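You operate a simulated robot arm through the tools that you are given. There is no shell and no other tool.

You are at the controls of a simulated robot arm. One attempt, no reset.

JOB
Start the maroon trainer, shut its fuel tap, let it run dry and switch off.
Fine: wait till the engine stops by itself before the ignition goes off; leave the rest alone.
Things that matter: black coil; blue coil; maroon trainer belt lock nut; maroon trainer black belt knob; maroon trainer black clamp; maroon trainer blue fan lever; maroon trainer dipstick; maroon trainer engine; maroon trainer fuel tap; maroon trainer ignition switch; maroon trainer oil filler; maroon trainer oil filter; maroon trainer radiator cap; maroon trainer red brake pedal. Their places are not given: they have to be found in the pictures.

It is judged by the outcome, as a careful person would: the job done as asked, and still so three seconds after it is handed in. It fails if anything else is knocked over, pushed out of place, dropped, spilled or broken.

ROBOT AND FRAMES
A 6-joint arm with a fingered hand, fixed in place. Base frame: the origin is on the floor under the middle of its stand, x ahead of it, y to its left, z up. Readings come in mm, rad, newtons and seconds.
It reaches about 1346 mm from its shoulder. Its first joint turns from -2.601 to 2.601 rad. Payload 3.5 kg.
The tool frame sits at the grasp point between the pads (the TCP): z along the fingers, y along the line on which they close. The tips reach 26 mm beyond it. The gripper opens to 132 mm; its body begins 73 mm behind the TCP. The gripper is a hand of 4 fingers: y runs from the thumb to the fingers, the wrist lies at [0, 0, -234] in the tool frame, and closing takes about 1.5 s.
Orientation is that of the tool frame in the base frame, as [roll, pitch, yaw] about the fixed x, y, z axes, in that order (R = Rz(yaw) Ry(pitch) Rx(roll)). With the fingers straight down and closing along the base's y, the tool's x points along the base's -x, its y along +y and its z along -z.

CONTROLS
- The arm moves only by the tool drive_tool. Its argument "moves" is a list of rows, each an object of numbers (a shift or turn left out is 0, a gripper value left out holds the last): "dx", "dy", "dz": the shift along the base's x, y, z in cm; "wx", "wy", "wz": the turn, a rotation vector about the base's x, y, z in rad. In form: [{"dx": .., "dy": .., "dz": .., "wx": .., "wy": .., "wz": ..}, ...]. A call has 1 to 20 rows; each row is the pose to reach, as a shift and turn from the pose commanded when the call began. "jaw" is the opening, from 0 (shut) to 1 (fully open), set as the call begins (left out, the last holds). Rows are played at 5 a second. More than 50 mm and 0.15 rad between two rows, or a gripper value outside its range, and nothing of the call is played. A pose out of reach is approached as far as the arm can. The call stops where the force on the tool passes 40 N (or 10 N more than at its start, if that is more) or the arm is blocked; 0.2 s more then pass. Each finger travels about 108 mm/s and halts on what it meets, pressing with about 27 N; the grip force reading is that of the motor and also rises with nothing between the fingers. The clock runs only during rows and for 0.2 s after the last one: add rows that repeat a pose to give the fingers time. The reply holds the time, the measured pose of the TCP, the force on the tool along the base axes, the opening and the grip force, in the units named above and with some noise, with the torque about the TCP (base axes, N m) and any sound that the robot's microphone picked up.
- Cameras (640 x 400 px; columns grow to the right, rows downward): "scene" is fixed at [48, -668.5, 1396.8]; the picture's right is [0.12, -0.99, 0.00], its down [-0.74, -0.09, -0.67] and it looks along [0.66, 0.08, -0.74] (base axes); focal length 300 px, centre (320, 200). "wrist" rides on the gripper at [68, 2, -97] in the tool frame; the picture's right is [-0.03, 1.00, 0.00], its down [-0.82, -0.02, -0.58] and it looks along [-0.58, -0.01, 0.82] (tool axes); focal length 270 px, centre (320, 200).
- snapshot(camera): a new picture of that camera. The clock stands still meanwhile.
- move_column(by): slides the trunk up (or, below 0, down) by that many mm; the arm rides with it, the base frame stays. It gives what a move gives, with no picture.
- move_fingers(finger1, finger2, finger3, thumb_bend): sets how far each is bent, from 0 (flat) to 100 (curled in); at 30 the hand is open as for a grip, at 70 the pads meet at the TCP. One left out holds its place. A second passes; each finger stops where it meets its share of the squeeze, and holds until it gets a number again. A gripper value or a shape takes the hand back. It gives what a move gives, with no picture; readings hold the bend of each and the force on the fingers (four entries, about 0 where the hand has none), thumb and palm.
- grasp_type(shape): the hand has 4 fingers and takes this shape, open, in about a second: jaw (thumb against the fingers, like two jaws); tri (thumb and two fingers); tip (a fingertip pinch); poke (one finger out to press); point (the index stretched); flat (the hand flat); cup (the hand cupped); fist (a fist). The gripper value then closes the fingers along that shape, each until it touches; the sizes above hold for jaw. It gives what a move gives, with no picture.
- measure_at(camera, pixels): for up to 12 pixels [column, row] of the newest picture of that camera ("zoom" is the newest enlarged one), the place [x, y, z] in the base frame of the surface seen there, good to about 2 mm, but the place of the scene camera against the robot may be out by one fixed shift of up to 25 mm in any direction. The clock stands still meanwhile.
- close_up(camera, box): a new picture of the part [left, top, right, bottom] of that camera's present view, enlarged. The clock stands still meanwhile.
- job_done(): hands the job in; it is judged then, once.

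Open the gripper and draw the arm clear of the work before you hand the job in, unless the task says otherwise.

The tools are called by a JSON object that holds its "method" and its "body". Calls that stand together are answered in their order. drive_tool: Moves the arm, as the interface text tells. Its arguments: {"type":"object","properties":{"moves":{"type":"array","items":{"type":"object","properties":{"dx":{"type":"number"},"dy":{"type":"number"},"dz":{"type":"number"},"wx":{"type":"number"},"wy":{"type":"number"},"wz":{"type":"number"}}}},"jaw":{"type":"number"}},"required":["moves"]} The other tools are called the same way: move_column (by) moves the trunk up or down; grasp_type (shape) gives the hand a shape; move_fingers (finger1, finger2, finger3, thumb_bend) moves the fingers one by one; snapshot (camera) takes a picture; measure_at (camera, pixels) gives the place of the surface under pixels of a picture; close_up (camera, box) takes an enlarged picture of a part of a camera's view; job_done () hands the job in.

At the start:

```text
clock: 0.0
ee_pos: [574.1, -529.8, 1031.1]
tcp_rot: [-3.141, -0.002, -3.142]
ft_force: [0.0, -0.1, -0.3]
moment: [-0.02, 0.0, 0.02]
width: 131.9
gripper_force: 0.1
shape: jaw
bend: [30.0, 30.0, 30.0, 30.0]
finger forces: [0.0, 0.1, 0.0, 0.0, 0.1, 0.1]
trunk travel left (down, up): [-930.0, 40.0]
```

scene: 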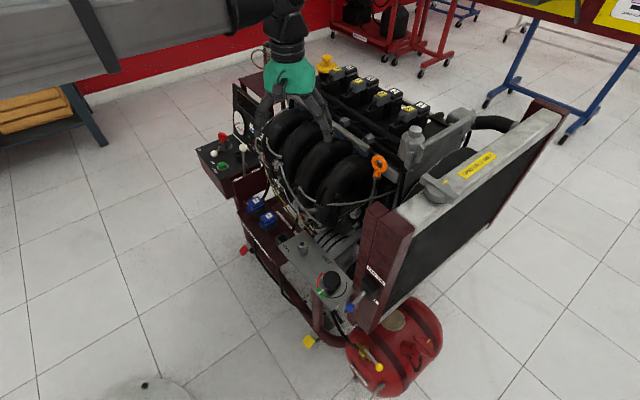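
wrist: 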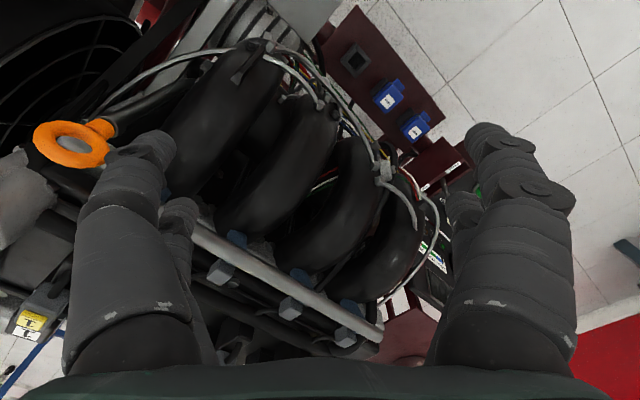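

I start by looking closely at the trainer: the control box near (225,165), the panel near (325,280), and the red tank near (385,350).

{"method": "close_up", "body": {"camera": "scene", "box": [180, 120, 300, 195]}}

{"method": "close_up", "body": {"camera": "scene", "box": [270, 220, 430, 320]}}

{"method": "close_up", "body": {"camera": "scene", "box": [300, 300, 460, 400]}}

```text
5.33 times, centred on (240, 158) of scene
```

zoom: 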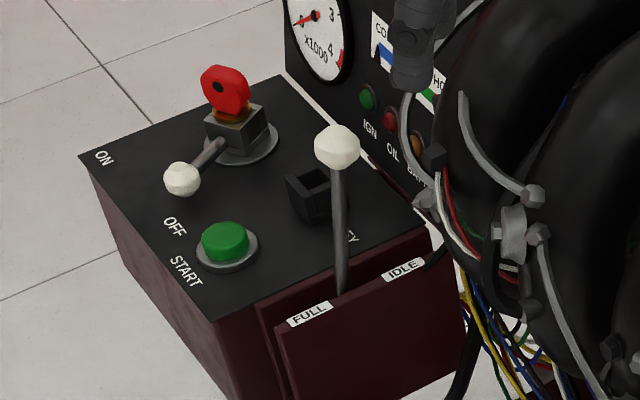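

```text
4.00 times, centred on (350, 270) of scene
```

zoom: 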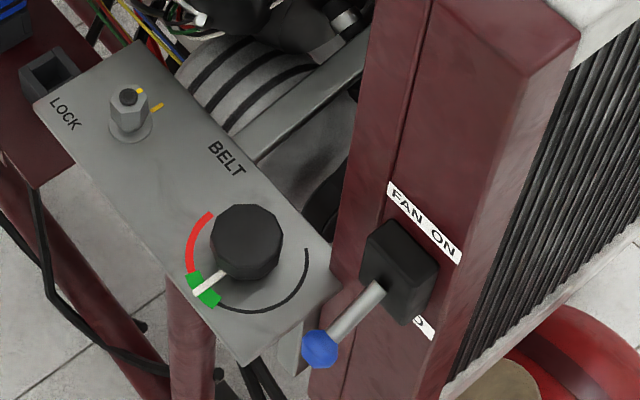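

```text
4.00 times, centred on (380, 350) of scene
```

zoom: 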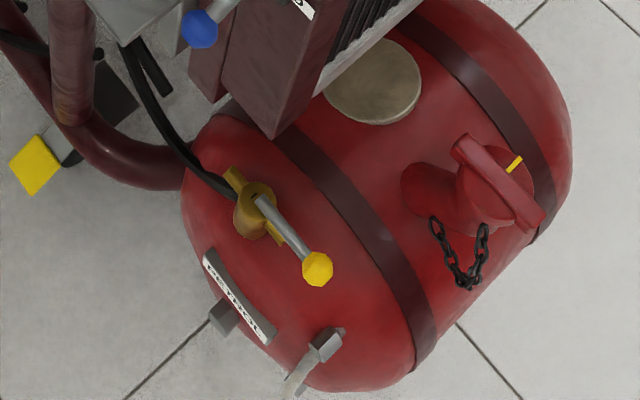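

The box shows a white-knob lever between ON/OFF, a red item, a green START button and a throttle lever. I enlarge further and measure.

{"method": "close_up", "body": {"camera": "scene", "box": [192, 122, 256, 162]}}

{"method": "close_up", "body": {"camera": "scene", "box": [192, 142, 256, 182]}}

{"method": "close_up", "body": {"camera": "scene", "box": [340, 330, 404, 370]}}

{"method": "close_up", "body": {"camera": "scene", "box": [220, 180, 316, 240]}}

{"method": "close_up", "body": {"camera": "scene", "box": [232, 80, 312, 130]}}

```text
10.00 times, centred on (224, 142) of scene
```

zoom: 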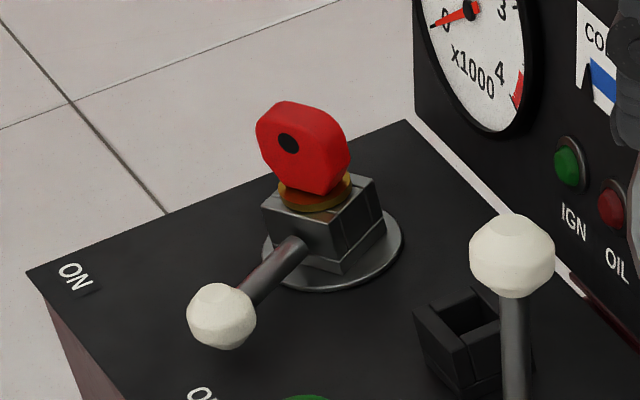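

```text
10.00 times, centred on (224, 162) of scene
```

zoom: 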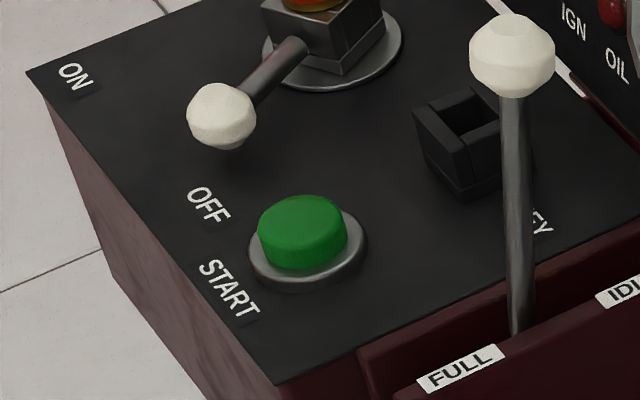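

```text
10.00 times, centred on (372, 350) of scene
```

zoom: 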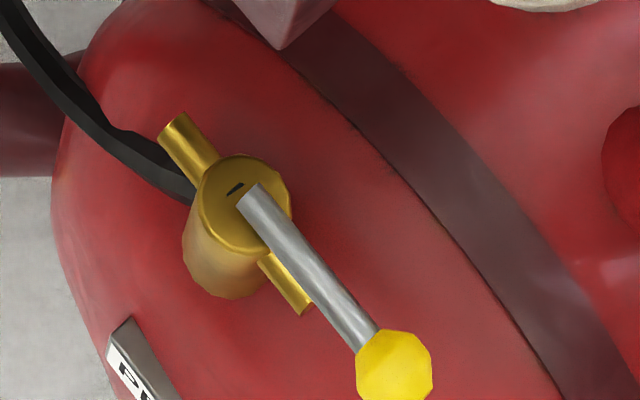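

```text
6.67 times, centred on (268, 210) of scene
```

zoom: 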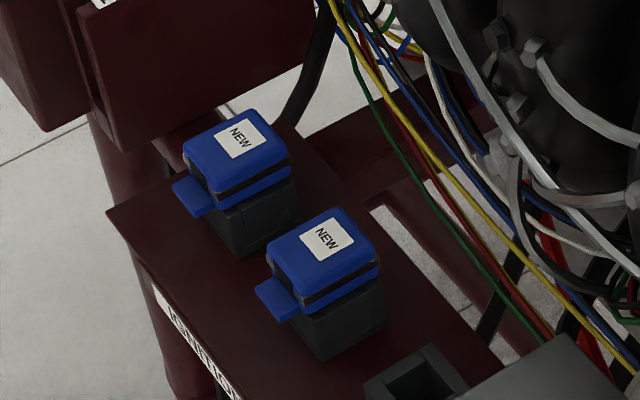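

```text
8.00 times, centred on (272, 105) of scene
```

zoom: 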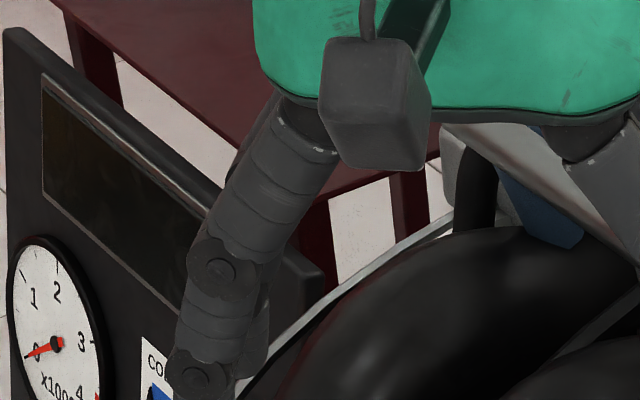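

The red key is in the switch body and the lever seems to sit near OFF. I take a zoom of the box again to measure its parts.

{"method": "close_up", "body": {"camera": "scene", "box": [192, 122, 272, 172]}}

```text
8.00 times, centred on (232, 147) of scene
```

zoom: 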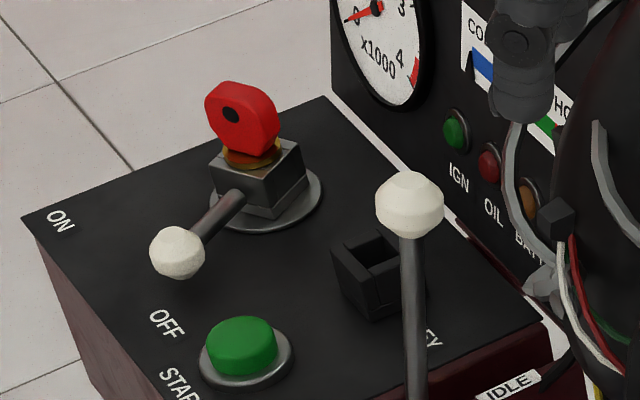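

Measuring the knob, key, switch base, labels, START button, throttle knob.

{"method": "measure_at", "body": {"camera": "zoom", "pixels": [[177, 252], [228, 205], [256, 172], [238, 115], [262, 215], [60, 220], [165, 323], [240, 345], [408, 200], [350, 280], [30, 218], [322, 98]]}}

{"method": "measure_at", "body": {"camera": "scene", "pixels": [[364, 343], [367, 347], [374, 357], [379, 367], [358, 340], [371, 352], [380, 163], [330, 284], [324, 324], [308, 341], [246, 248], [289, 75]]}}

```text
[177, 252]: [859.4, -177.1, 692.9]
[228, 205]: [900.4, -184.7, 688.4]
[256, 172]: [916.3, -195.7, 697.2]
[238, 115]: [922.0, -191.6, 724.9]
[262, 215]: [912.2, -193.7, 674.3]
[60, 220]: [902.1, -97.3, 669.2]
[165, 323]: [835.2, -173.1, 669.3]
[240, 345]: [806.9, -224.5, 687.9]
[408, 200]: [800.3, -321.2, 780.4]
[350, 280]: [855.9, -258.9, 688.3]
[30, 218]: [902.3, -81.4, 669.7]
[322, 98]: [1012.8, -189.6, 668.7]
```

```text
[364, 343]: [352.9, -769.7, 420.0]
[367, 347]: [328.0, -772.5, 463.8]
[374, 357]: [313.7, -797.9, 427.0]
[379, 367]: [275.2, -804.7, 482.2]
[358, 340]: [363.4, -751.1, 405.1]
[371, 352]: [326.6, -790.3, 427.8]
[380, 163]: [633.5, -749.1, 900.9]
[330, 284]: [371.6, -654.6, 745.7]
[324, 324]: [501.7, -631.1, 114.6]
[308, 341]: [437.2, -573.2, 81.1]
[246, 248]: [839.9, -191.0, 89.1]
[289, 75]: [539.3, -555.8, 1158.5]
```

The lever is at OFF (knob ~ (862,-178), pivot ~ (918,-194), ON toward +y). I calibrate the scene camera against the wrist camera using shared points (blue coil labels, orange ring).

{"method": "measure_at", "body": {"camera": "wrist", "pixels": [[387, 101], [414, 131], [70, 145], [473, 193], [355, 60], [98, 165]]}}

{"method": "close_up", "body": {"camera": "wrist", "box": [320, 20, 480, 120]}}

{"method": "close_up", "body": {"camera": "scene", "box": [220, 180, 316, 240]}}

```text
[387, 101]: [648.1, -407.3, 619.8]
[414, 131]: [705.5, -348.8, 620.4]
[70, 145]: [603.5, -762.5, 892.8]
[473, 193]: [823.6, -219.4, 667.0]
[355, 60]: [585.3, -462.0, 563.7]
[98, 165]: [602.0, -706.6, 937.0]
```

```text
4.00 times, centred on (400, 70) of wrist
```

zoom: 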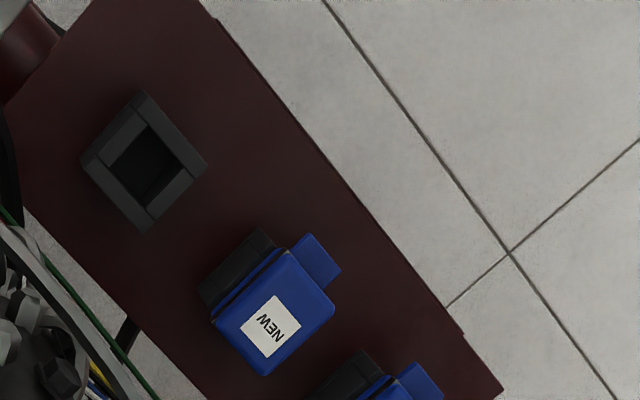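

```text
6.67 times, centred on (268, 210) of scene
```

zoom: 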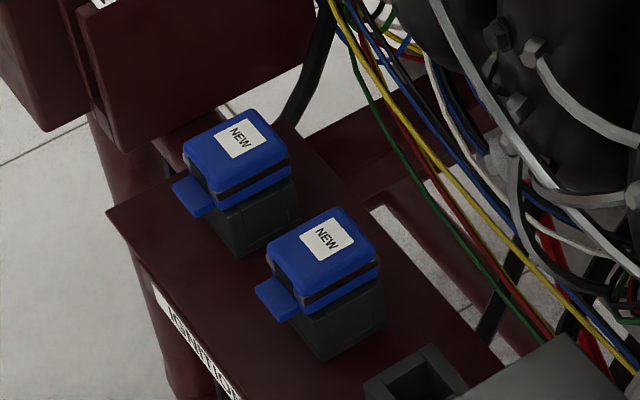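

Label centres: in this scene zoom at (326,239) and (240,138); I measure them to compare with the wrist readings.

{"method": "measure_at", "body": {"camera": "zoom", "pixels": [[326, 239], [240, 138], [345, 250], [308, 228]]}}

{"method": "measure_at", "body": {"camera": "wrist", "pixels": [[387.5, 101.2], [414, 131], [418, 128]]}}

```text
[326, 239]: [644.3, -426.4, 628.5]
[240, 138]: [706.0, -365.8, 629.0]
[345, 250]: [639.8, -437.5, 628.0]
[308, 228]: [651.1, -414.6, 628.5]
```

```text
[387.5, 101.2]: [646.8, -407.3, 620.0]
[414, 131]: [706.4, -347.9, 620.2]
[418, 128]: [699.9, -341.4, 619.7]
```

The scene camera's shift is about (+3, +19, -8.6) mm to add. I check heights of the obstacles (dash panel, manifold, oil filler, radiator) before moving.

{"method": "measure_at", "body": {"camera": "scene", "pixels": [[234, 86], [255, 112], [285, 130], [330, 160], [326, 62], [345, 75], [380, 95], [415, 130], [550, 105], [375, 230], [300, 160], [360, 180]]}}

```text
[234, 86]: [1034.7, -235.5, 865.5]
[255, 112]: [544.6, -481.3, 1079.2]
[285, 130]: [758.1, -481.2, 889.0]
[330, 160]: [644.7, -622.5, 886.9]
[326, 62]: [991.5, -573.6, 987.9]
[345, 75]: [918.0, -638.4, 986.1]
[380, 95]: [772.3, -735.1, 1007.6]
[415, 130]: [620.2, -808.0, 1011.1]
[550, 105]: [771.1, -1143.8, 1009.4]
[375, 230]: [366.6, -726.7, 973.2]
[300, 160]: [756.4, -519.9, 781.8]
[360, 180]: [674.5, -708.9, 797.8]
```

Everything on the way to the control box is below 890 mm, so I move the hand over at the present height to look at the box from TCP ~(690,-180).

{"method": "drive_tool", "body": {"moves": [{"dx": 1.2, "dy": 4}, {"dx": 2.4, "dy": 8}, {"dx": 3.6, "dy": 12}, {"dx": 4.8, "dy": 16}, {"dx": 6.2, "dy": 20}, {"dx": 7.6, "dy": 24}, {"dx": 9, "dy": 28}, {"dx": 10.3, "dy": 32}, {"dx": 11.6, "dy": 35}, {"dx": 11.6, "dy": 35}]}}

{"method": "snapshot", "body": {"camera": "wrist"}}

{"method": "snapshot", "body": {"camera": "scene"}}

```text
clock: 2.2
ee_pos: [689.6, -178.8, 1030.7]
tcp_rot: [-3.14, 0.0, -3.141]
ft_force: [-0.4, -0.9, -0.1]
moment: [0.0, 0.0, -0.02]
width: 131.8
gripper_force: 0.1
shape: jaw
bend: [30.0, 30.0, 30.0, 30.0]
finger forces: [0.0, 0.0, 0.0, 0.1, 0.1, 0.0]
trunk travel left (down, up): [-930.0, 40.0]
```

```text
taken
```

wrist: 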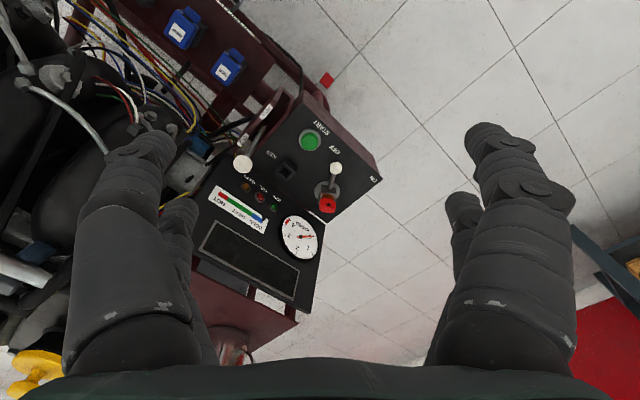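

```text
taken
```

scene: 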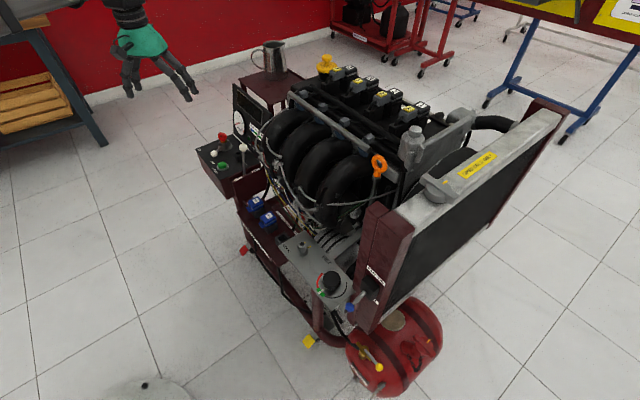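

The box is well visible in the wrist view around (310,160). I enlarge it and measure with the accurate wrist camera.

{"method": "close_up", "body": {"camera": "wrist", "box": [225, 95, 401, 205]}}

```text
3.64 times, centred on (313, 150) of wrist
```

zoom: 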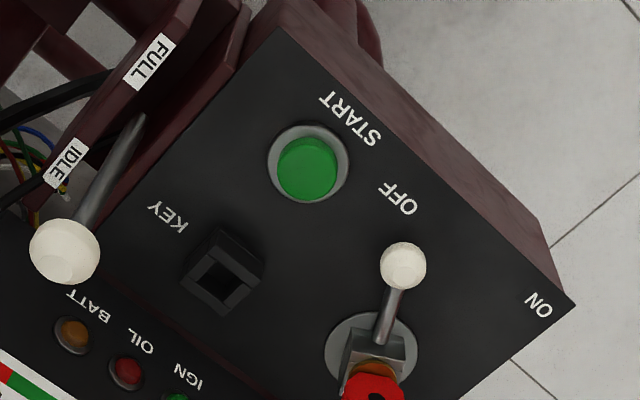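

I measure these points from the wrist zoom.

{"method": "measure_at", "body": {"camera": "zoom", "pixels": [[308, 165], [403, 262], [405, 275], [388, 315], [345, 355], [410, 355], [375, 350], [537, 303], [398, 200], [378, 390], [65, 252], [222, 255]]}}

{"method": "close_up", "body": {"camera": "wrist", "box": [270, 150, 398, 230]}}

```text
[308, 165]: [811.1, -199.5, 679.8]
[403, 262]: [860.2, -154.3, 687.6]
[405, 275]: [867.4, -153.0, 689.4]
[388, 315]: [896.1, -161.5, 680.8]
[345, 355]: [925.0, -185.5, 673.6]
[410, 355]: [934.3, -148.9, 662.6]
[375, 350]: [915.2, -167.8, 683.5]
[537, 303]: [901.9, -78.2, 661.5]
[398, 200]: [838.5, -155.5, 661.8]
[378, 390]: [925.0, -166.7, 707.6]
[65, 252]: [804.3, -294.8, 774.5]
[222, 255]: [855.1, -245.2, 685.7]
```

```text
5.00 times, centred on (334, 190) of wrist
```

zoom: 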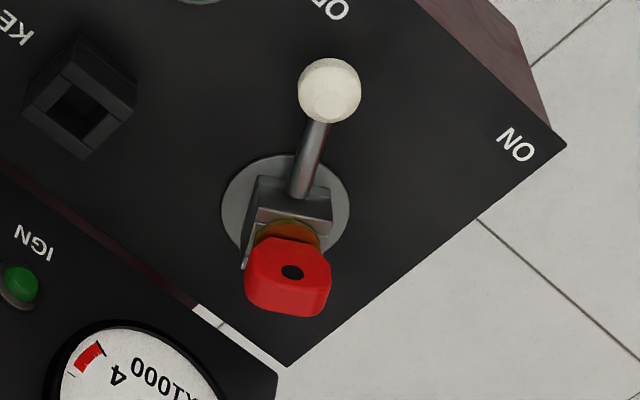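

I measure the switch's round base plate to find the pivot.

{"method": "measure_at", "body": {"camera": "zoom", "pixels": [[227, 212], [346, 212], [287, 159], [240, 175], [335, 178], [331, 90], [305, 190], [318, 130], [290, 240], [287, 290], [265, 190], [325, 205]]}}

```text
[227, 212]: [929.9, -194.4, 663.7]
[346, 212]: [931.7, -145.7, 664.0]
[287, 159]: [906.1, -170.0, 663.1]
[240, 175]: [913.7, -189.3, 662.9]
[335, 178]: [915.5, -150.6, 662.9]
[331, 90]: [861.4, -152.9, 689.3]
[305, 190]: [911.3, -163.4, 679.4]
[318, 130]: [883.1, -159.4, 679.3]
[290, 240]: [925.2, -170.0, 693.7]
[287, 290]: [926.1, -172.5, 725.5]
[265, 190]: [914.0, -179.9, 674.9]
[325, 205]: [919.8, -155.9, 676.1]
```

Pivot ≈ (930,-170), knob centre ≈ (863,-154,683), panel top z ≈ 662; ON is roughly 60° clockwise from above. In free air I set the poke shape and look at where the fingertip lies.

{"method": "grasp_type", "body": {"shape": "poke"}}

{"method": "snapshot", "body": {"camera": "wrist"}}

{"method": "close_up", "body": {"camera": "scene", "box": [80, 0, 240, 100]}}

```text
clock: 3.1
ee_pos: [690.8, -179.4, 1030.2]
tcp_rot: [-3.14, 0.0, -3.141]
ft_force: [-0.1, -0.1, 0.2]
moment: [0.01, -0.02, 0.01]
width: 0.0
gripper_force: 0.1
shape: poke
bend: [100.0, 100.0, 100.0, 34.0]
finger forces: [0.0, 0.1, 0.0, 0.0, 0.1, 0.0]
trunk travel left (down, up): [-930.0, 40.0]
```

```text
taken
```

wrist: 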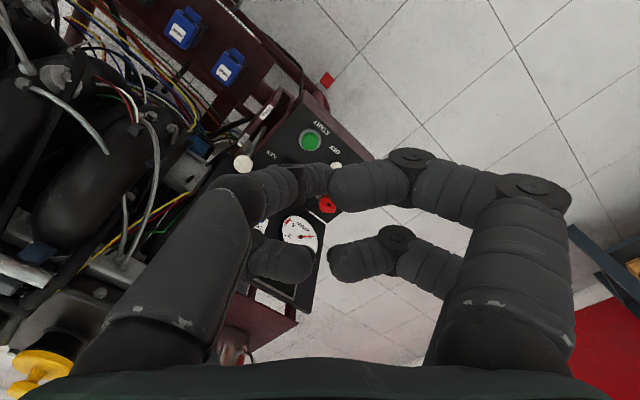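

```text
4.00 times, centred on (160, 50) of scene
```

zoom: 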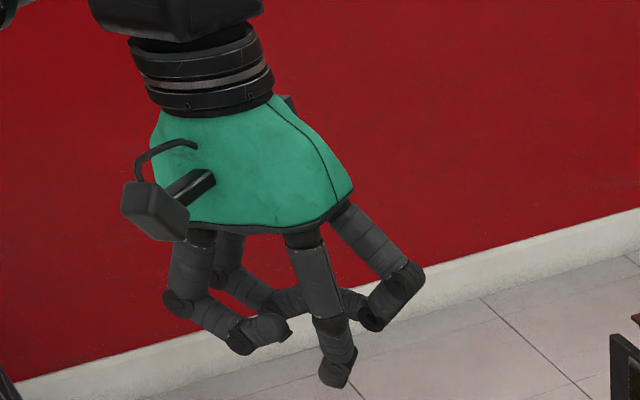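

The poking digit is the left near one in the wrist view, ending near (320,180). I measure its tip in the wrist and scene zoom views.

{"method": "close_up", "body": {"camera": "wrist", "box": [200, 130, 360, 230]}}

{"method": "measure_at", "body": {"camera": "wrist", "pixels": [[300, 170], [300, 180], [310, 180], [318, 175], [322, 180], [325, 185], [318, 190], [270, 190], [240, 190], [345, 185], [300, 260], [340, 260]]}}

```text
4.00 times, centred on (280, 180) of wrist
```

zoom: 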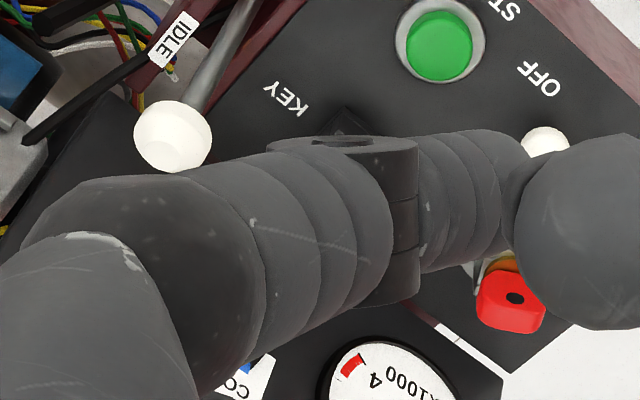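

```text
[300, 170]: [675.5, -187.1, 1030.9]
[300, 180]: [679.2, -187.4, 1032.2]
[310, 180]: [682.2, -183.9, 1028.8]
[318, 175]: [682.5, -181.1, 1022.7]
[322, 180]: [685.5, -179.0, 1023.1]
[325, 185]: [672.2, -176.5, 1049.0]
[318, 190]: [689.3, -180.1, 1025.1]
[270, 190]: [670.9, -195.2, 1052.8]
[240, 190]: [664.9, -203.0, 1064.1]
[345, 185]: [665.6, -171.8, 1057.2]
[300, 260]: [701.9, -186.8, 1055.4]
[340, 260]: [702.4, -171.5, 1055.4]
```

The fingertip seems near the TCP axis. I measure the tip in the scene zoom too (tip at about (335,380)).

{"method": "close_up", "body": {"camera": "scene", "box": [120, 50, 200, 100]}}

```text
8.00 times, centred on (160, 75) of scene
```

zoom: 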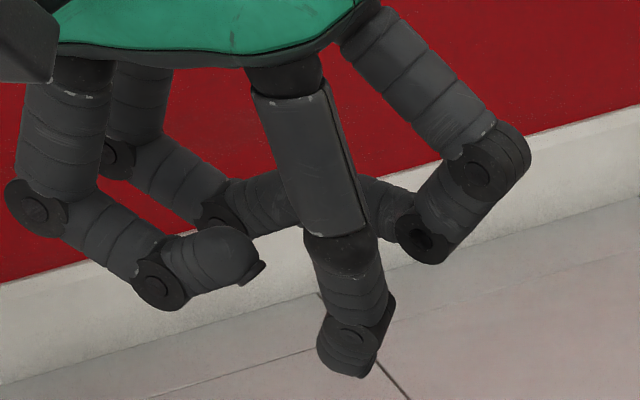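

{"method": "measure_at", "body": {"camera": "zoom", "pixels": [[350, 370], [345, 350], [335, 355], [365, 365], [330, 330], [385, 310], [350, 300], [240, 280], [165, 300], [430, 255], [225, 225], [350, 260]]}}

```text
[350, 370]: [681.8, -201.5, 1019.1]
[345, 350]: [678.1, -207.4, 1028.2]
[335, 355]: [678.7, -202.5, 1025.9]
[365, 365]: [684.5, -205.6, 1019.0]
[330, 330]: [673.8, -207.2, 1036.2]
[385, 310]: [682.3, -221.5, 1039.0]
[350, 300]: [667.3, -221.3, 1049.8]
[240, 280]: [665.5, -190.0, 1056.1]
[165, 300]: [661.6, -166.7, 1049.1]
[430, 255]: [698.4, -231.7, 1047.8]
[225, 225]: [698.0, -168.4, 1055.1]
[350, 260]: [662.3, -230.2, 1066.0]
```

The poke tip is at about (-5,-2,-24) from the TCP but its neighbours are only 33 mm higher; the key stands tall beside the knob. I try the "point" shape to compare.

{"method": "grasp_type", "body": {"shape": "point"}}

{"method": "snapshot", "body": {"camera": "wrist"}}

{"method": "close_up", "body": {"camera": "scene", "box": [80, 20, 240, 120]}}

```text
clock: 4.0
ee_pos: [690.4, -179.4, 1030.9]
tcp_rot: [3.141, 0.001, 3.141]
ft_force: [-0.5, 1.2, -0.6]
moment: [0.03, -0.03, 0.02]
width: 0.2
gripper_force: 0.0
shape: point
bend: [24.0, 99.0, 100.0, 39.0]
finger forces: [0.1, 0.1, 0.1, 0.0, 0.0, 0.0]
trunk travel left (down, up): [-930.0, 40.0]
```

```text
taken
```

wrist: 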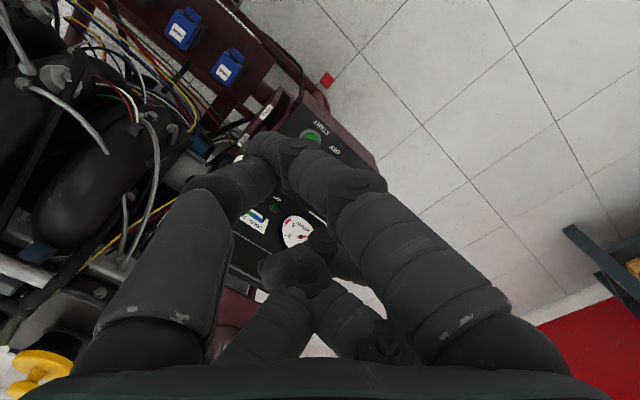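

```text
4.00 times, centred on (160, 70) of scene
```

zoom: 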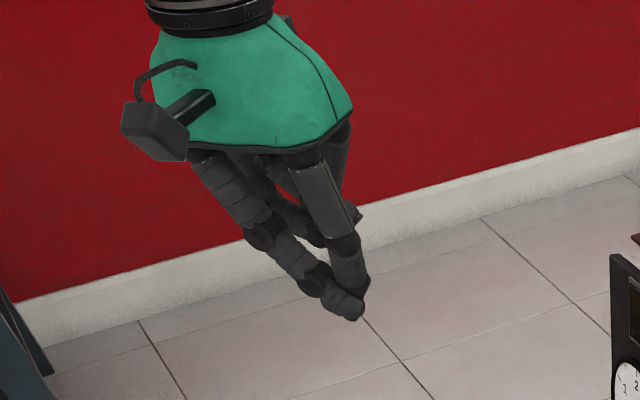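

In "point" the index tip is near (350,315) in this zoom, with the curled fingers set farther back. I measure the shape.

{"method": "measure_at", "body": {"camera": "zoom", "pixels": [[352, 316], [340, 305], [360, 285], [320, 280], [300, 255], [260, 235], [350, 245], [355, 215], [312, 232], [345, 170], [270, 165]]}}

{"method": "close_up", "body": {"camera": "wrist", "box": [200, 120, 360, 220]}}

{"method": "measure_at", "body": {"camera": "wrist", "pixels": [[256, 142], [270, 150], [290, 155], [320, 170], [350, 190], [240, 185], [262, 185], [295, 268], [320, 240], [380, 340], [270, 340]]}}

```text
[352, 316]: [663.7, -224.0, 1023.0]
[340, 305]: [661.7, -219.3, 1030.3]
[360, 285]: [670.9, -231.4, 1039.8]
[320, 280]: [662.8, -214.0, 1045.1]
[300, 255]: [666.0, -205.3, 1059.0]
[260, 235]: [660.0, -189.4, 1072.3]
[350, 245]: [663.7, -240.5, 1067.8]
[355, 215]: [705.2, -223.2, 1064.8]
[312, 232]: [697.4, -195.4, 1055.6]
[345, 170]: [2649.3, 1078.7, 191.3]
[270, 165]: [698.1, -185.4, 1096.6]
```

```text
4.00 times, centred on (280, 170) of wrist
```

zoom: 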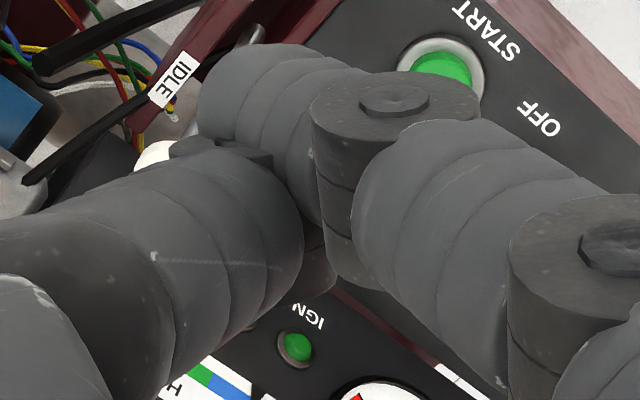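

```text
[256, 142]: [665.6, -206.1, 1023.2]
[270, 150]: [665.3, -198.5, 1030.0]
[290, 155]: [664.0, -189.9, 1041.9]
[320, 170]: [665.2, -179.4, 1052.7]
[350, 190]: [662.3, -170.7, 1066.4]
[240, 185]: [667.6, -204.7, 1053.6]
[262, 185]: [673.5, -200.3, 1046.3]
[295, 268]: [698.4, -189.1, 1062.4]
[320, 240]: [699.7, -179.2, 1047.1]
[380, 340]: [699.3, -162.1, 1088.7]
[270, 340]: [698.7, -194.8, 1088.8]
```

Clearance between index tip and curled fingers is only ~30 mm there too. I test a custom shape: finger1 straight, the rest fully curled.

{"method": "move_fingers", "body": {"finger1": 0, "finger2": 100, "finger3": 100, "thumb_bend": 100}}

{"method": "snapshot", "body": {"camera": "wrist"}}

{"method": "close_up", "body": {"camera": "scene", "box": [80, 20, 240, 120]}}

```text
clock: 5.0
ee_pos: [690.7, -180.2, 1031.9]
tcp_rot: [3.141, 0.0, 3.14]
ft_force: [0.6, -0.5, -0.1]
moment: [0.0, 0.04, 0.01]
width: 0.0
gripper_force: 0.1
shape: fingers
bend: [94.0, 90.0, 100.0, 91.0]
finger forces: [0.1, 0.0, 0.1, 0.0, 0.0, 0.0]
trunk travel left (down, up): [-930.0, 40.0]
```

```text
taken
```

wrist: 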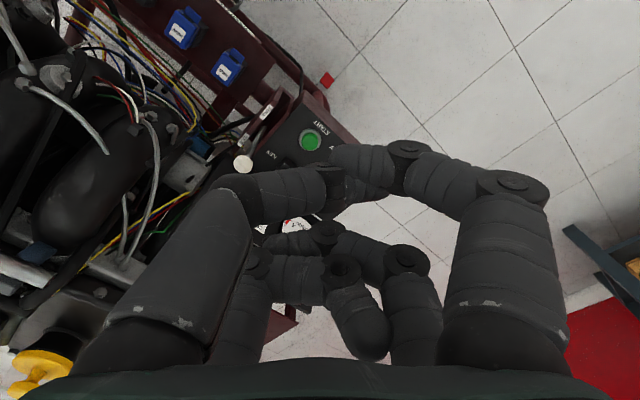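

```text
4.00 times, centred on (160, 70) of scene
```

zoom: 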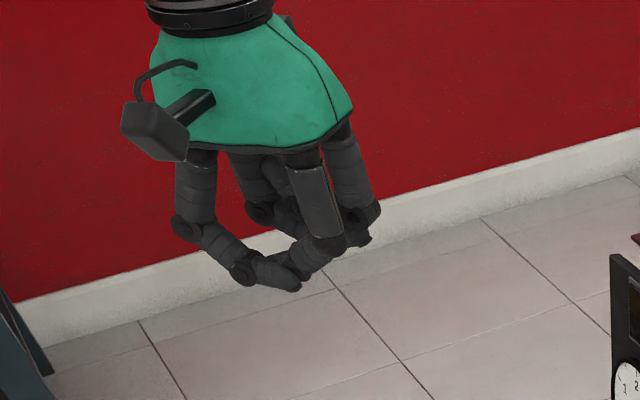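

Finger1 did not straighten (it reads 94) — perhaps it jammed against the thumb. I open all fingers first to 0 to see the flat shape.

{"method": "move_fingers", "body": {"finger1": 0, "finger2": 0, "finger3": 0, "thumb_bend": 0}}

{"method": "close_up", "body": {"camera": "scene", "box": [80, 20, 240, 120]}}

{"method": "snapshot", "body": {"camera": "wrist"}}

```text
clock: 6.0
ee_pos: [689.8, -180.1, 1030.1]
tcp_rot: [3.141, 0.001, 3.141]
ft_force: [0.0, 0.3, 0.0]
moment: [0.01, -0.02, -0.02]
width: 186.6
gripper_force: 0.1
shape: fingers
bend: [0.0, 0.0, 0.0, 0.0]
finger forces: [0.0, 0.0, 0.0, 0.1, 0.0, 0.0]
trunk travel left (down, up): [-930.0, 40.0]
```

```text
4.00 times, centred on (160, 70) of scene
```

zoom: 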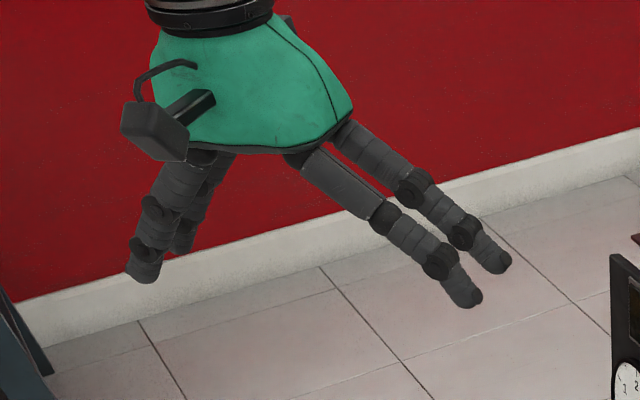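

```text
taken
```

wrist: 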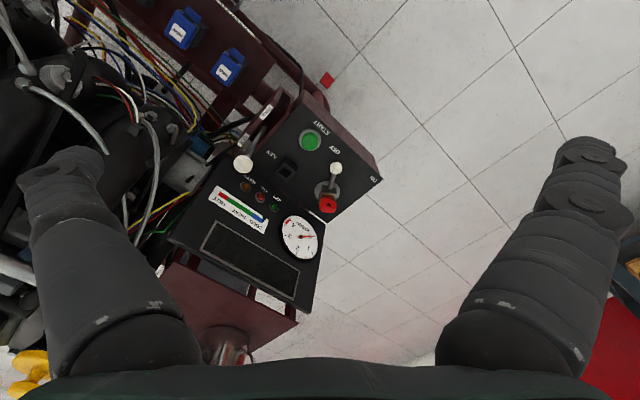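

Flat opens properly. Now I curl finger2, finger3 and the thumb while keeping finger1 straight.

{"method": "move_fingers", "body": {"finger1": 0, "finger2": 100, "finger3": 100, "thumb_bend": 100}}

{"method": "close_up", "body": {"camera": "scene", "box": [80, 20, 240, 120]}}

{"method": "snapshot", "body": {"camera": "wrist"}}

```text
clock: 7.0
ee_pos: [691.3, -180.3, 1030.9]
tcp_rot: [-3.141, 0.0, -3.14]
ft_force: [0.1, -0.5, 0.1]
moment: [0.0, 0.02, -0.02]
width: 62.1
gripper_force: 0.0
shape: fingers
bend: [0.0, 75.0, 75.0, 100.0]
finger forces: [0.1, 0.0, 0.1, 0.0, 0.1, 0.0]
trunk travel left (down, up): [-930.0, 40.0]
```

```text
4.00 times, centred on (160, 70) of scene
```

zoom: 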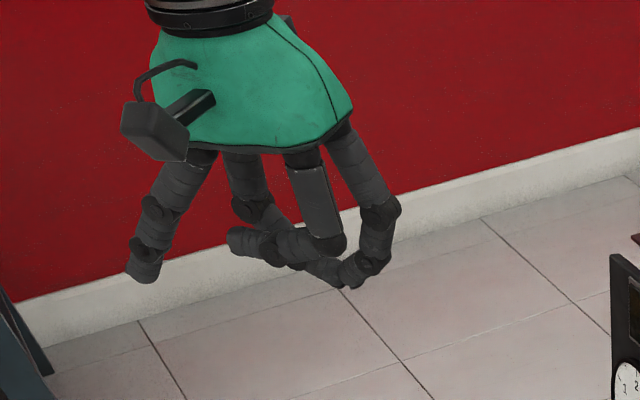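

```text
taken
```

wrist: 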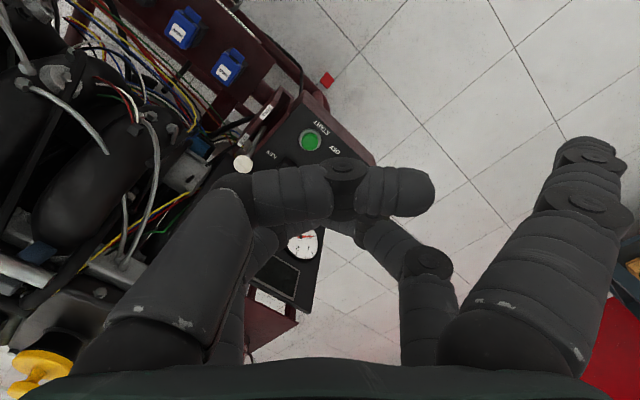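

Fingers 2 and 3 block each other, so the straight-finger shape is awkward. I go back to "poke" (via jaw) and turn the hand -90° about z so the poking thumb slants away from the key side.

{"method": "grasp_type", "body": {"shape": "jaw"}}

{"method": "grasp_type", "body": {"shape": "poke"}}

{"method": "drive_tool", "body": {"moves": [{"wz": -0.14}, {"wz": -0.28}, {"wz": -0.42}, {"wz": -0.56}, {"wz": -0.7}, {"wz": -0.84}, {"wz": -0.98}, {"wz": -1.12}, {"wz": -1.26}, {"wz": -1.4}, {"wz": -1.5}, {"wz": -1.5708}, {"wz": -1.5708}]}}

{"method": "snapshot", "body": {"camera": "wrist"}}

{"method": "snapshot", "body": {"camera": "scene"}}

```text
clock: 7.9
ee_pos: [690.3, -180.4, 1031.6]
tcp_rot: [-3.141, -0.001, 3.141]
ft_force: [0.2, 0.2, 0.1]
moment: [-0.01, -0.01, 0.03]
width: 131.8
gripper_force: 0.0
shape: jaw
bend: [30.0, 30.0, 30.0, 30.0]
finger forces: [0.0, 0.0, 0.0, 0.1, 0.0, 0.0]
trunk travel left (down, up): [-930.0, 40.0]
```

```text
clock: 8.8
ee_pos: [691.3, -179.5, 1031.6]
tcp_rot: [3.142, 0.0, 3.141]
ft_force: [-0.1, -0.9, 0.1]
moment: [-0.01, 0.01, -0.01]
width: 0.3
gripper_force: 0.1
shape: poke
bend: [100.0, 100.0, 100.0, 34.0]
finger forces: [0.1, 0.1, 0.0, 0.1, 0.0, 0.1]
trunk travel left (down, up): [-930.0, 40.0]
```

```text
clock: 11.6
ee_pos: [689.6, -179.3, 1031.5]
tcp_rot: [3.141, 0.0, 1.569]
ft_force: [-0.2, -0.4, 0.2]
moment: [-0.01, -0.02, 0.02]
width: 0.0
gripper_force: 0.1
shape: poke
bend: [100.0, 100.0, 100.0, 34.0]
finger forces: [0.0, 0.0, 0.0, 0.0, 0.1, 0.1]
trunk travel left (down, up): [-930.0, 40.0]
```

```text
taken
```

wrist: 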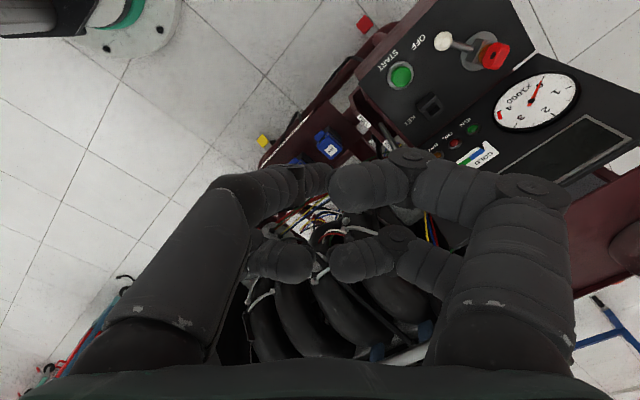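

```text
taken
```

scene: 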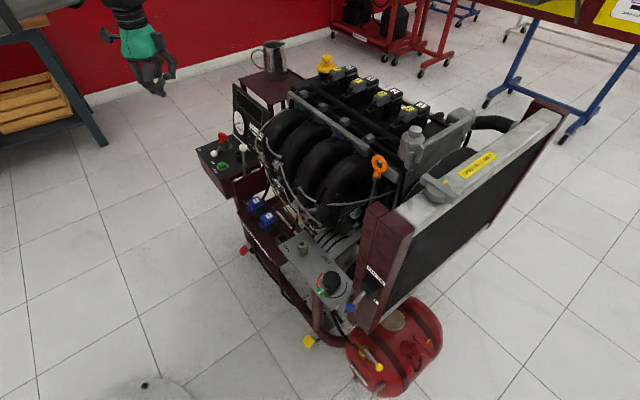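

Hand turned. I zoom in the scene on the fingertip near (157,92) to pin down where it is.

{"method": "close_up", "body": {"camera": "scene", "box": [110, 50, 190, 100]}}

```text
8.00 times, centred on (150, 75) of scene
```

zoom: 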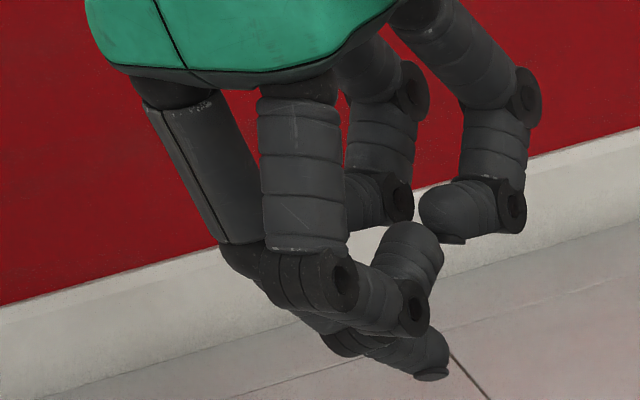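

{"method": "measure_at", "body": {"camera": "zoom", "pixels": [[432, 375], [440, 355], [410, 360], [345, 345], [410, 320], [345, 280], [400, 240], [510, 215], [435, 215], [515, 120], [240, 235], [410, 95]]}}

```text
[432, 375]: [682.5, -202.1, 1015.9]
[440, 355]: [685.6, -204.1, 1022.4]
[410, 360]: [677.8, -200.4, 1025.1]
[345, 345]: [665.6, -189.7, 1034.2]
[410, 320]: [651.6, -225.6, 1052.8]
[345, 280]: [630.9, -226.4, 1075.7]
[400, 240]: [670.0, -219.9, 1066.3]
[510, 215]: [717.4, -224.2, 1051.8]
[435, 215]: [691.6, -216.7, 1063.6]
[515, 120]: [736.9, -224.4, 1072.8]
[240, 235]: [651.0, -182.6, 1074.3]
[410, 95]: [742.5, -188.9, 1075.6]
```

Tip centre is about (-2,+5) from the TCP here, bottom 24 mm below. For clearance from the key I choose yaw -45° from the start pose with a 30° lean toward (-x,+y); I turn there now in free air.

{"method": "drive_tool", "body": {"moves": [{"wz": 0.14}, {"wz": 0.28}, {"wz": 0.42}, {"wz": 0.56}, {"wz": 0.7}, {"wz": 0.7854}, {"wz": 0.7854}]}}

{"method": "drive_tool", "body": {"moves": [{"wx": -0.09, "wy": -0.09, "dx": 2}, {"wx": -0.18, "wy": -0.18, "dx": 4}, {"wx": -0.27, "wy": -0.27, "dx": 7}, {"wx": -0.34, "wy": -0.34, "dx": 9}, {"wx": -0.37, "wy": -0.37, "dx": 11}, {"wx": -0.37, "wy": -0.37, "dx": 11}]}}

{"method": "snapshot", "body": {"camera": "wrist"}}

{"method": "snapshot", "body": {"camera": "scene"}}

```text
clock: 13.2
ee_pos: [689.5, -179.0, 1031.0]
tcp_rot: [-3.14, -0.003, 2.358]
ft_force: [0.5, -0.1, -0.2]
moment: [-0.02, -0.05, -0.02]
width: 0.2
gripper_force: 0.0
shape: poke
bend: [100.0, 100.0, 100.0, 34.0]
finger forces: [0.0, 0.0, 0.1, 0.0, 0.1, 0.1]
trunk travel left (down, up): [-930.0, 40.0]
```

```text
clock: 14.6
ee_pos: [800.5, -179.0, 1062.4]
tcp_rot: [-3.141, 0.524, 2.356]
ft_force: [0.4, 0.3, -0.6]
moment: [0.0, -0.01, 0.02]
width: 0.0
gripper_force: 0.0
shape: poke
bend: [100.0, 100.0, 100.0, 34.0]
finger forces: [0.0, 0.0, 0.1, 0.1, 0.1, 0.1]
out of reach, approached as far as the arm can: row 2, 3, 4, 5, 6
trunk travel left (down, up): [-930.0, 40.0]
```

```text
taken
```

wrist: 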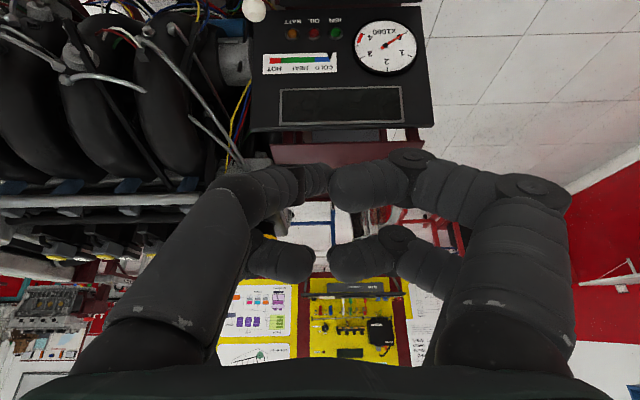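

```text
taken
```

scene: 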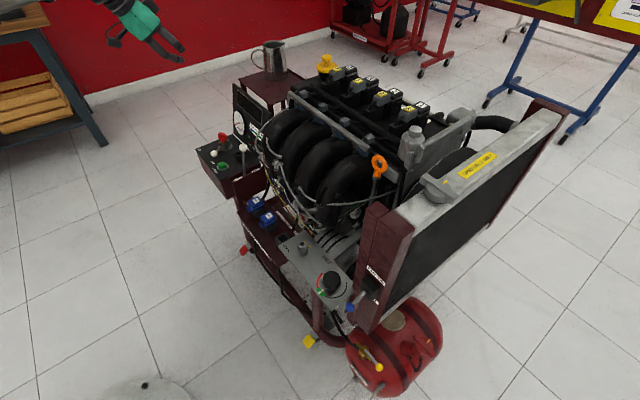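

The lean at this height was partly out of reach (z settled at 1062). I lower the trunk by 150 mm, which keeps the hand high above the box (currently at (800,-179)), to get a better arm posture.

{"method": "move_column", "body": {"by": -150}}

{"method": "drive_tool", "body": {"moves": [{"dx": 0}, {"dx": 0}]}}

```text
clock: 16.4
ee_pos: [800.8, -179.6, 912.4]
tcp_rot: [3.141, 0.523, 2.357]
ft_force: [-0.1, 0.1, 0.0]
moment: [0.0, -0.03, 0.01]
width: 0.0
gripper_force: 0.1
shape: poke
bend: [100.0, 100.0, 100.0, 34.0]
finger forces: [0.0, 0.1, 0.0, 0.1, 0.0, 0.0]
trunk travel left (down, up): [-780.0, 190.0]
```

```text
clock: 16.9
ee_pos: [800.9, -178.2, 912.9]
tcp_rot: [3.141, 0.522, 2.357]
ft_force: [0.2, 0.2, 0.2]
moment: [0.01, 0.03, -0.01]
width: 0.0
gripper_force: 0.1
shape: poke
bend: [100.0, 100.0, 100.0, 34.0]
finger forces: [0.0, 0.0, 0.0, 0.0, 0.0, 0.0]
trunk travel left (down, up): [-780.0, 190.0]
```

Now at z 912. I shift x by +50 mm so the tip is over the gap between the knob and START, and check the pose is reachable.

{"method": "drive_tool", "body": {"moves": [{"dx": 2.5}, {"dx": 5}, {"dx": 5, "dz": -2}, {"dx": 5, "dz": -4}, {"dx": 5, "dz": -4}]}}

{"method": "snapshot", "body": {"camera": "wrist"}}

{"method": "snapshot", "body": {"camera": "scene"}}

```text
clock: 18.1
ee_pos: [850.3, -179.3, 913.2]
tcp_rot: [-3.141, 0.522, 2.356]
ft_force: [0.0, -0.1, 0.6]
moment: [0.0, 0.0, 0.0]
width: 0.0
gripper_force: 0.0
shape: poke
bend: [100.0, 100.0, 100.0, 34.0]
finger forces: [0.0, 0.0, 0.0, 0.0, 0.0, 0.1]
out of reach, approached as far as the arm can: row 3, 4, 5
trunk travel left (down, up): [-780.0, 190.0]
```

```text
taken
```

wrist: 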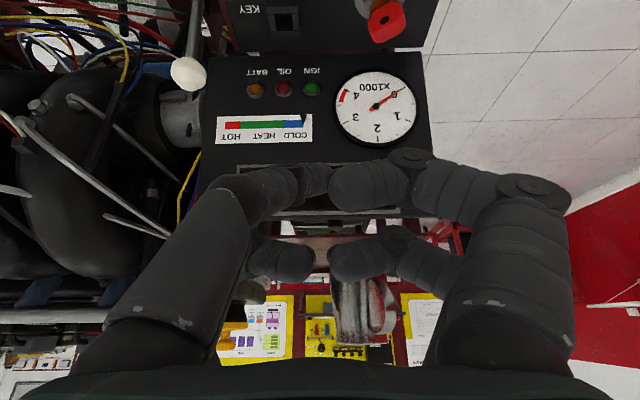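

```text
taken
```

scene: 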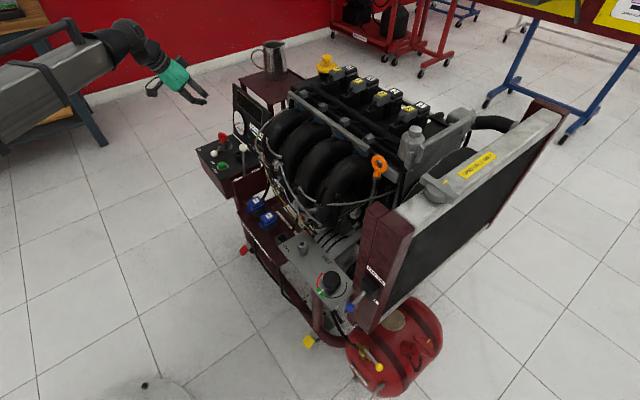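

The arm cannot go lower itself in this lean, so the trunk will do the lowering. I check what lies under/near the forearm (bench at left of the scene) before lowering.

{"method": "measure_at", "body": {"camera": "scene", "pixels": [[30, 95], [60, 110], [90, 130], [20, 20], [50, 22], [30, 70], [80, 60], [60, 40], [120, 40], [10, 140], [150, 60], [190, 90]]}}

```text
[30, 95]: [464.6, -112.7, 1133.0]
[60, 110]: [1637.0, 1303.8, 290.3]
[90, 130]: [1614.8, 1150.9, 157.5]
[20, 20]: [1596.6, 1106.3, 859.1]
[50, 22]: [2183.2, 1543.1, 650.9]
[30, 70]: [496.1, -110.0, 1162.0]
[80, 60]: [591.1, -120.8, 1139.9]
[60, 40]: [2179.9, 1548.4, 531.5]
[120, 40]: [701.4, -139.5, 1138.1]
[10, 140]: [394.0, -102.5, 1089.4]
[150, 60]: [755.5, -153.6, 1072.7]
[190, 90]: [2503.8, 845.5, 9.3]
```

The bench is far off; the forearm has free space. I lower the trunk by 130 mm and look.

{"method": "move_column", "body": {"by": -130}}

{"method": "snapshot", "body": {"camera": "scene"}}

{"method": "close_up", "body": {"camera": "scene", "box": [160, 90, 288, 170]}}

```text
clock: 19.7
ee_pos: [850.7, -177.9, 783.2]
tcp_rot: [-3.141, 0.521, 2.357]
ft_force: [0.0, -0.1, -0.1]
moment: [-0.03, 0.01, 0.01]
width: 0.1
gripper_force: 0.0
shape: poke
bend: [100.0, 100.0, 100.0, 34.0]
finger forces: [0.0, 0.1, 0.0, 0.0, 0.0, 0.1]
trunk travel left (down, up): [-650.0, 320.0]
```

```text
taken
```

scene: 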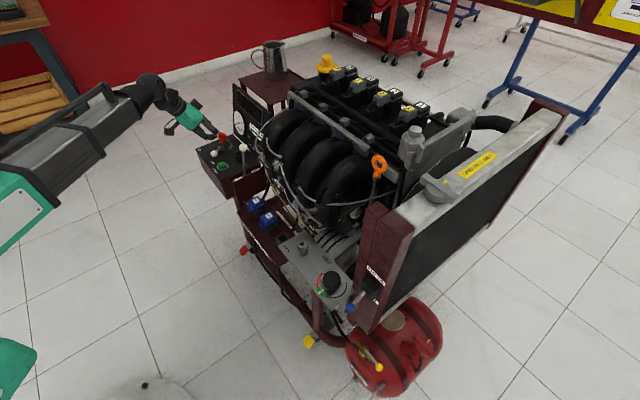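

```text
5.00 times, centred on (224, 130) of scene
```

zoom: 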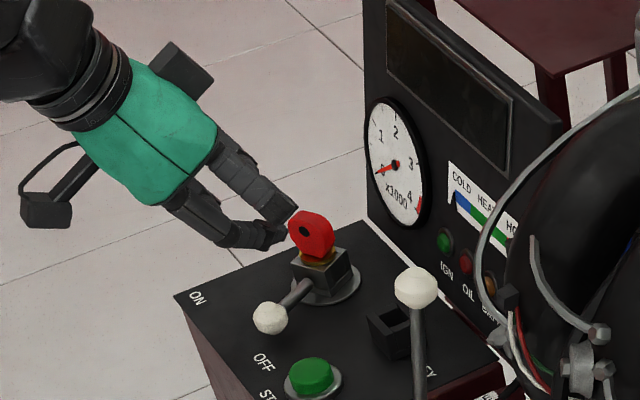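

I measure the finger positions in this zoom to check the clearance from the key.

{"method": "measure_at", "body": {"camera": "zoom", "pixels": [[285, 205], [278, 232], [262, 240], [235, 235], [265, 185], [230, 150], [180, 195], [312, 235], [295, 222], [318, 258], [270, 318], [310, 370]]}}

{"method": "close_up", "body": {"camera": "scene", "box": [190, 110, 254, 150]}}

```text
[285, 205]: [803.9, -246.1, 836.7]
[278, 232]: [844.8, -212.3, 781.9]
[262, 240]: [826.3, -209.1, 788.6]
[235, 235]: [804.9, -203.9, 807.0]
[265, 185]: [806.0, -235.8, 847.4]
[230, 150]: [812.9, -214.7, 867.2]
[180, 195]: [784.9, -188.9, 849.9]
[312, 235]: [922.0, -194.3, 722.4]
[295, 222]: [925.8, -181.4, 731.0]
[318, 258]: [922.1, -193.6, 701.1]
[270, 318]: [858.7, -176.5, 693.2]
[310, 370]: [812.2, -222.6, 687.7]
```

```text
10.00 times, centred on (222, 130) of scene
```

zoom: 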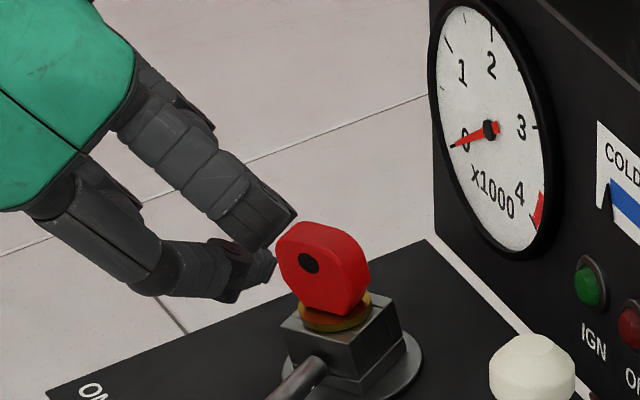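

Geometry agrees with my estimate (tip centre ≈ TCP + (1,-4,-16)). I lower the trunk 60 mm more and check the picture near the knob.

{"method": "move_column", "body": {"by": -60}}

{"method": "close_up", "body": {"camera": "scene", "box": [180, 120, 260, 170]}}

{"method": "snapshot", "body": {"camera": "wrist"}}

```text
clock: 20.7
ee_pos: [851.1, -179.5, 722.9]
tcp_rot: [-3.141, 0.521, 2.355]
ft_force: [1.0, 0.3, -0.1]
moment: [-0.01, 0.01, -0.03]
width: 0.0
gripper_force: 0.1
shape: poke
bend: [100.0, 100.0, 100.0, 34.0]
finger forces: [0.0, 0.1, 0.0, 0.0, 0.0, 0.0]
trunk travel left (down, up): [-590.0, 380.0]
```

```text
8.00 times, centred on (220, 145) of scene
```

zoom: 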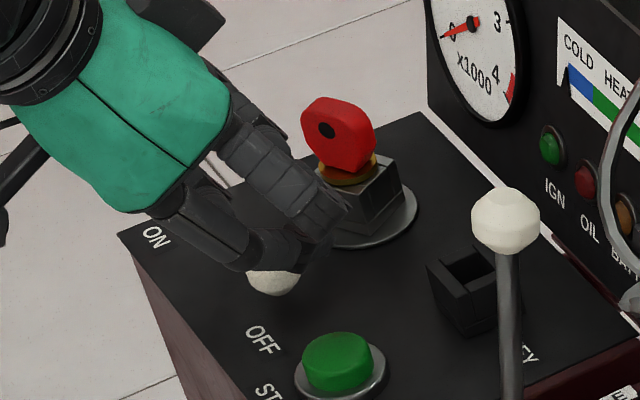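

```text
taken
```

wrist: 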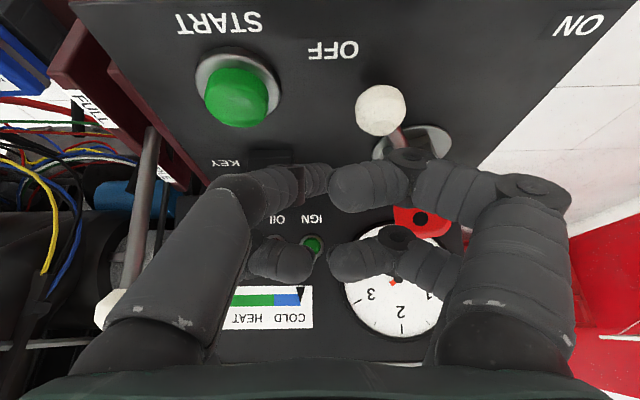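

The wrist view now shows the knob at (380,108), START at (235,95) and the fingertip at (325,178). I re-measure the knob and START from here.

{"method": "measure_at", "body": {"camera": "wrist", "pixels": [[380, 108], [362, 108], [398, 105], [380, 130], [238, 92], [210, 95], [270, 90], [400, 140], [575, 25], [330, 50], [322, 170], [318, 185]]}}

```text
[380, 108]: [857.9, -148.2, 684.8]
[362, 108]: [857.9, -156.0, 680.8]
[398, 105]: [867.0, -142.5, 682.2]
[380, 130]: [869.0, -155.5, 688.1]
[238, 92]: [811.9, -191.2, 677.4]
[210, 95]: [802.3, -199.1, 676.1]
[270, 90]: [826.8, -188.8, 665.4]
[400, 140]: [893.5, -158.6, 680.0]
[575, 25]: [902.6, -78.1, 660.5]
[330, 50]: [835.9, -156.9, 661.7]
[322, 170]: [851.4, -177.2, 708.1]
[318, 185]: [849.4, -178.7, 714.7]
```

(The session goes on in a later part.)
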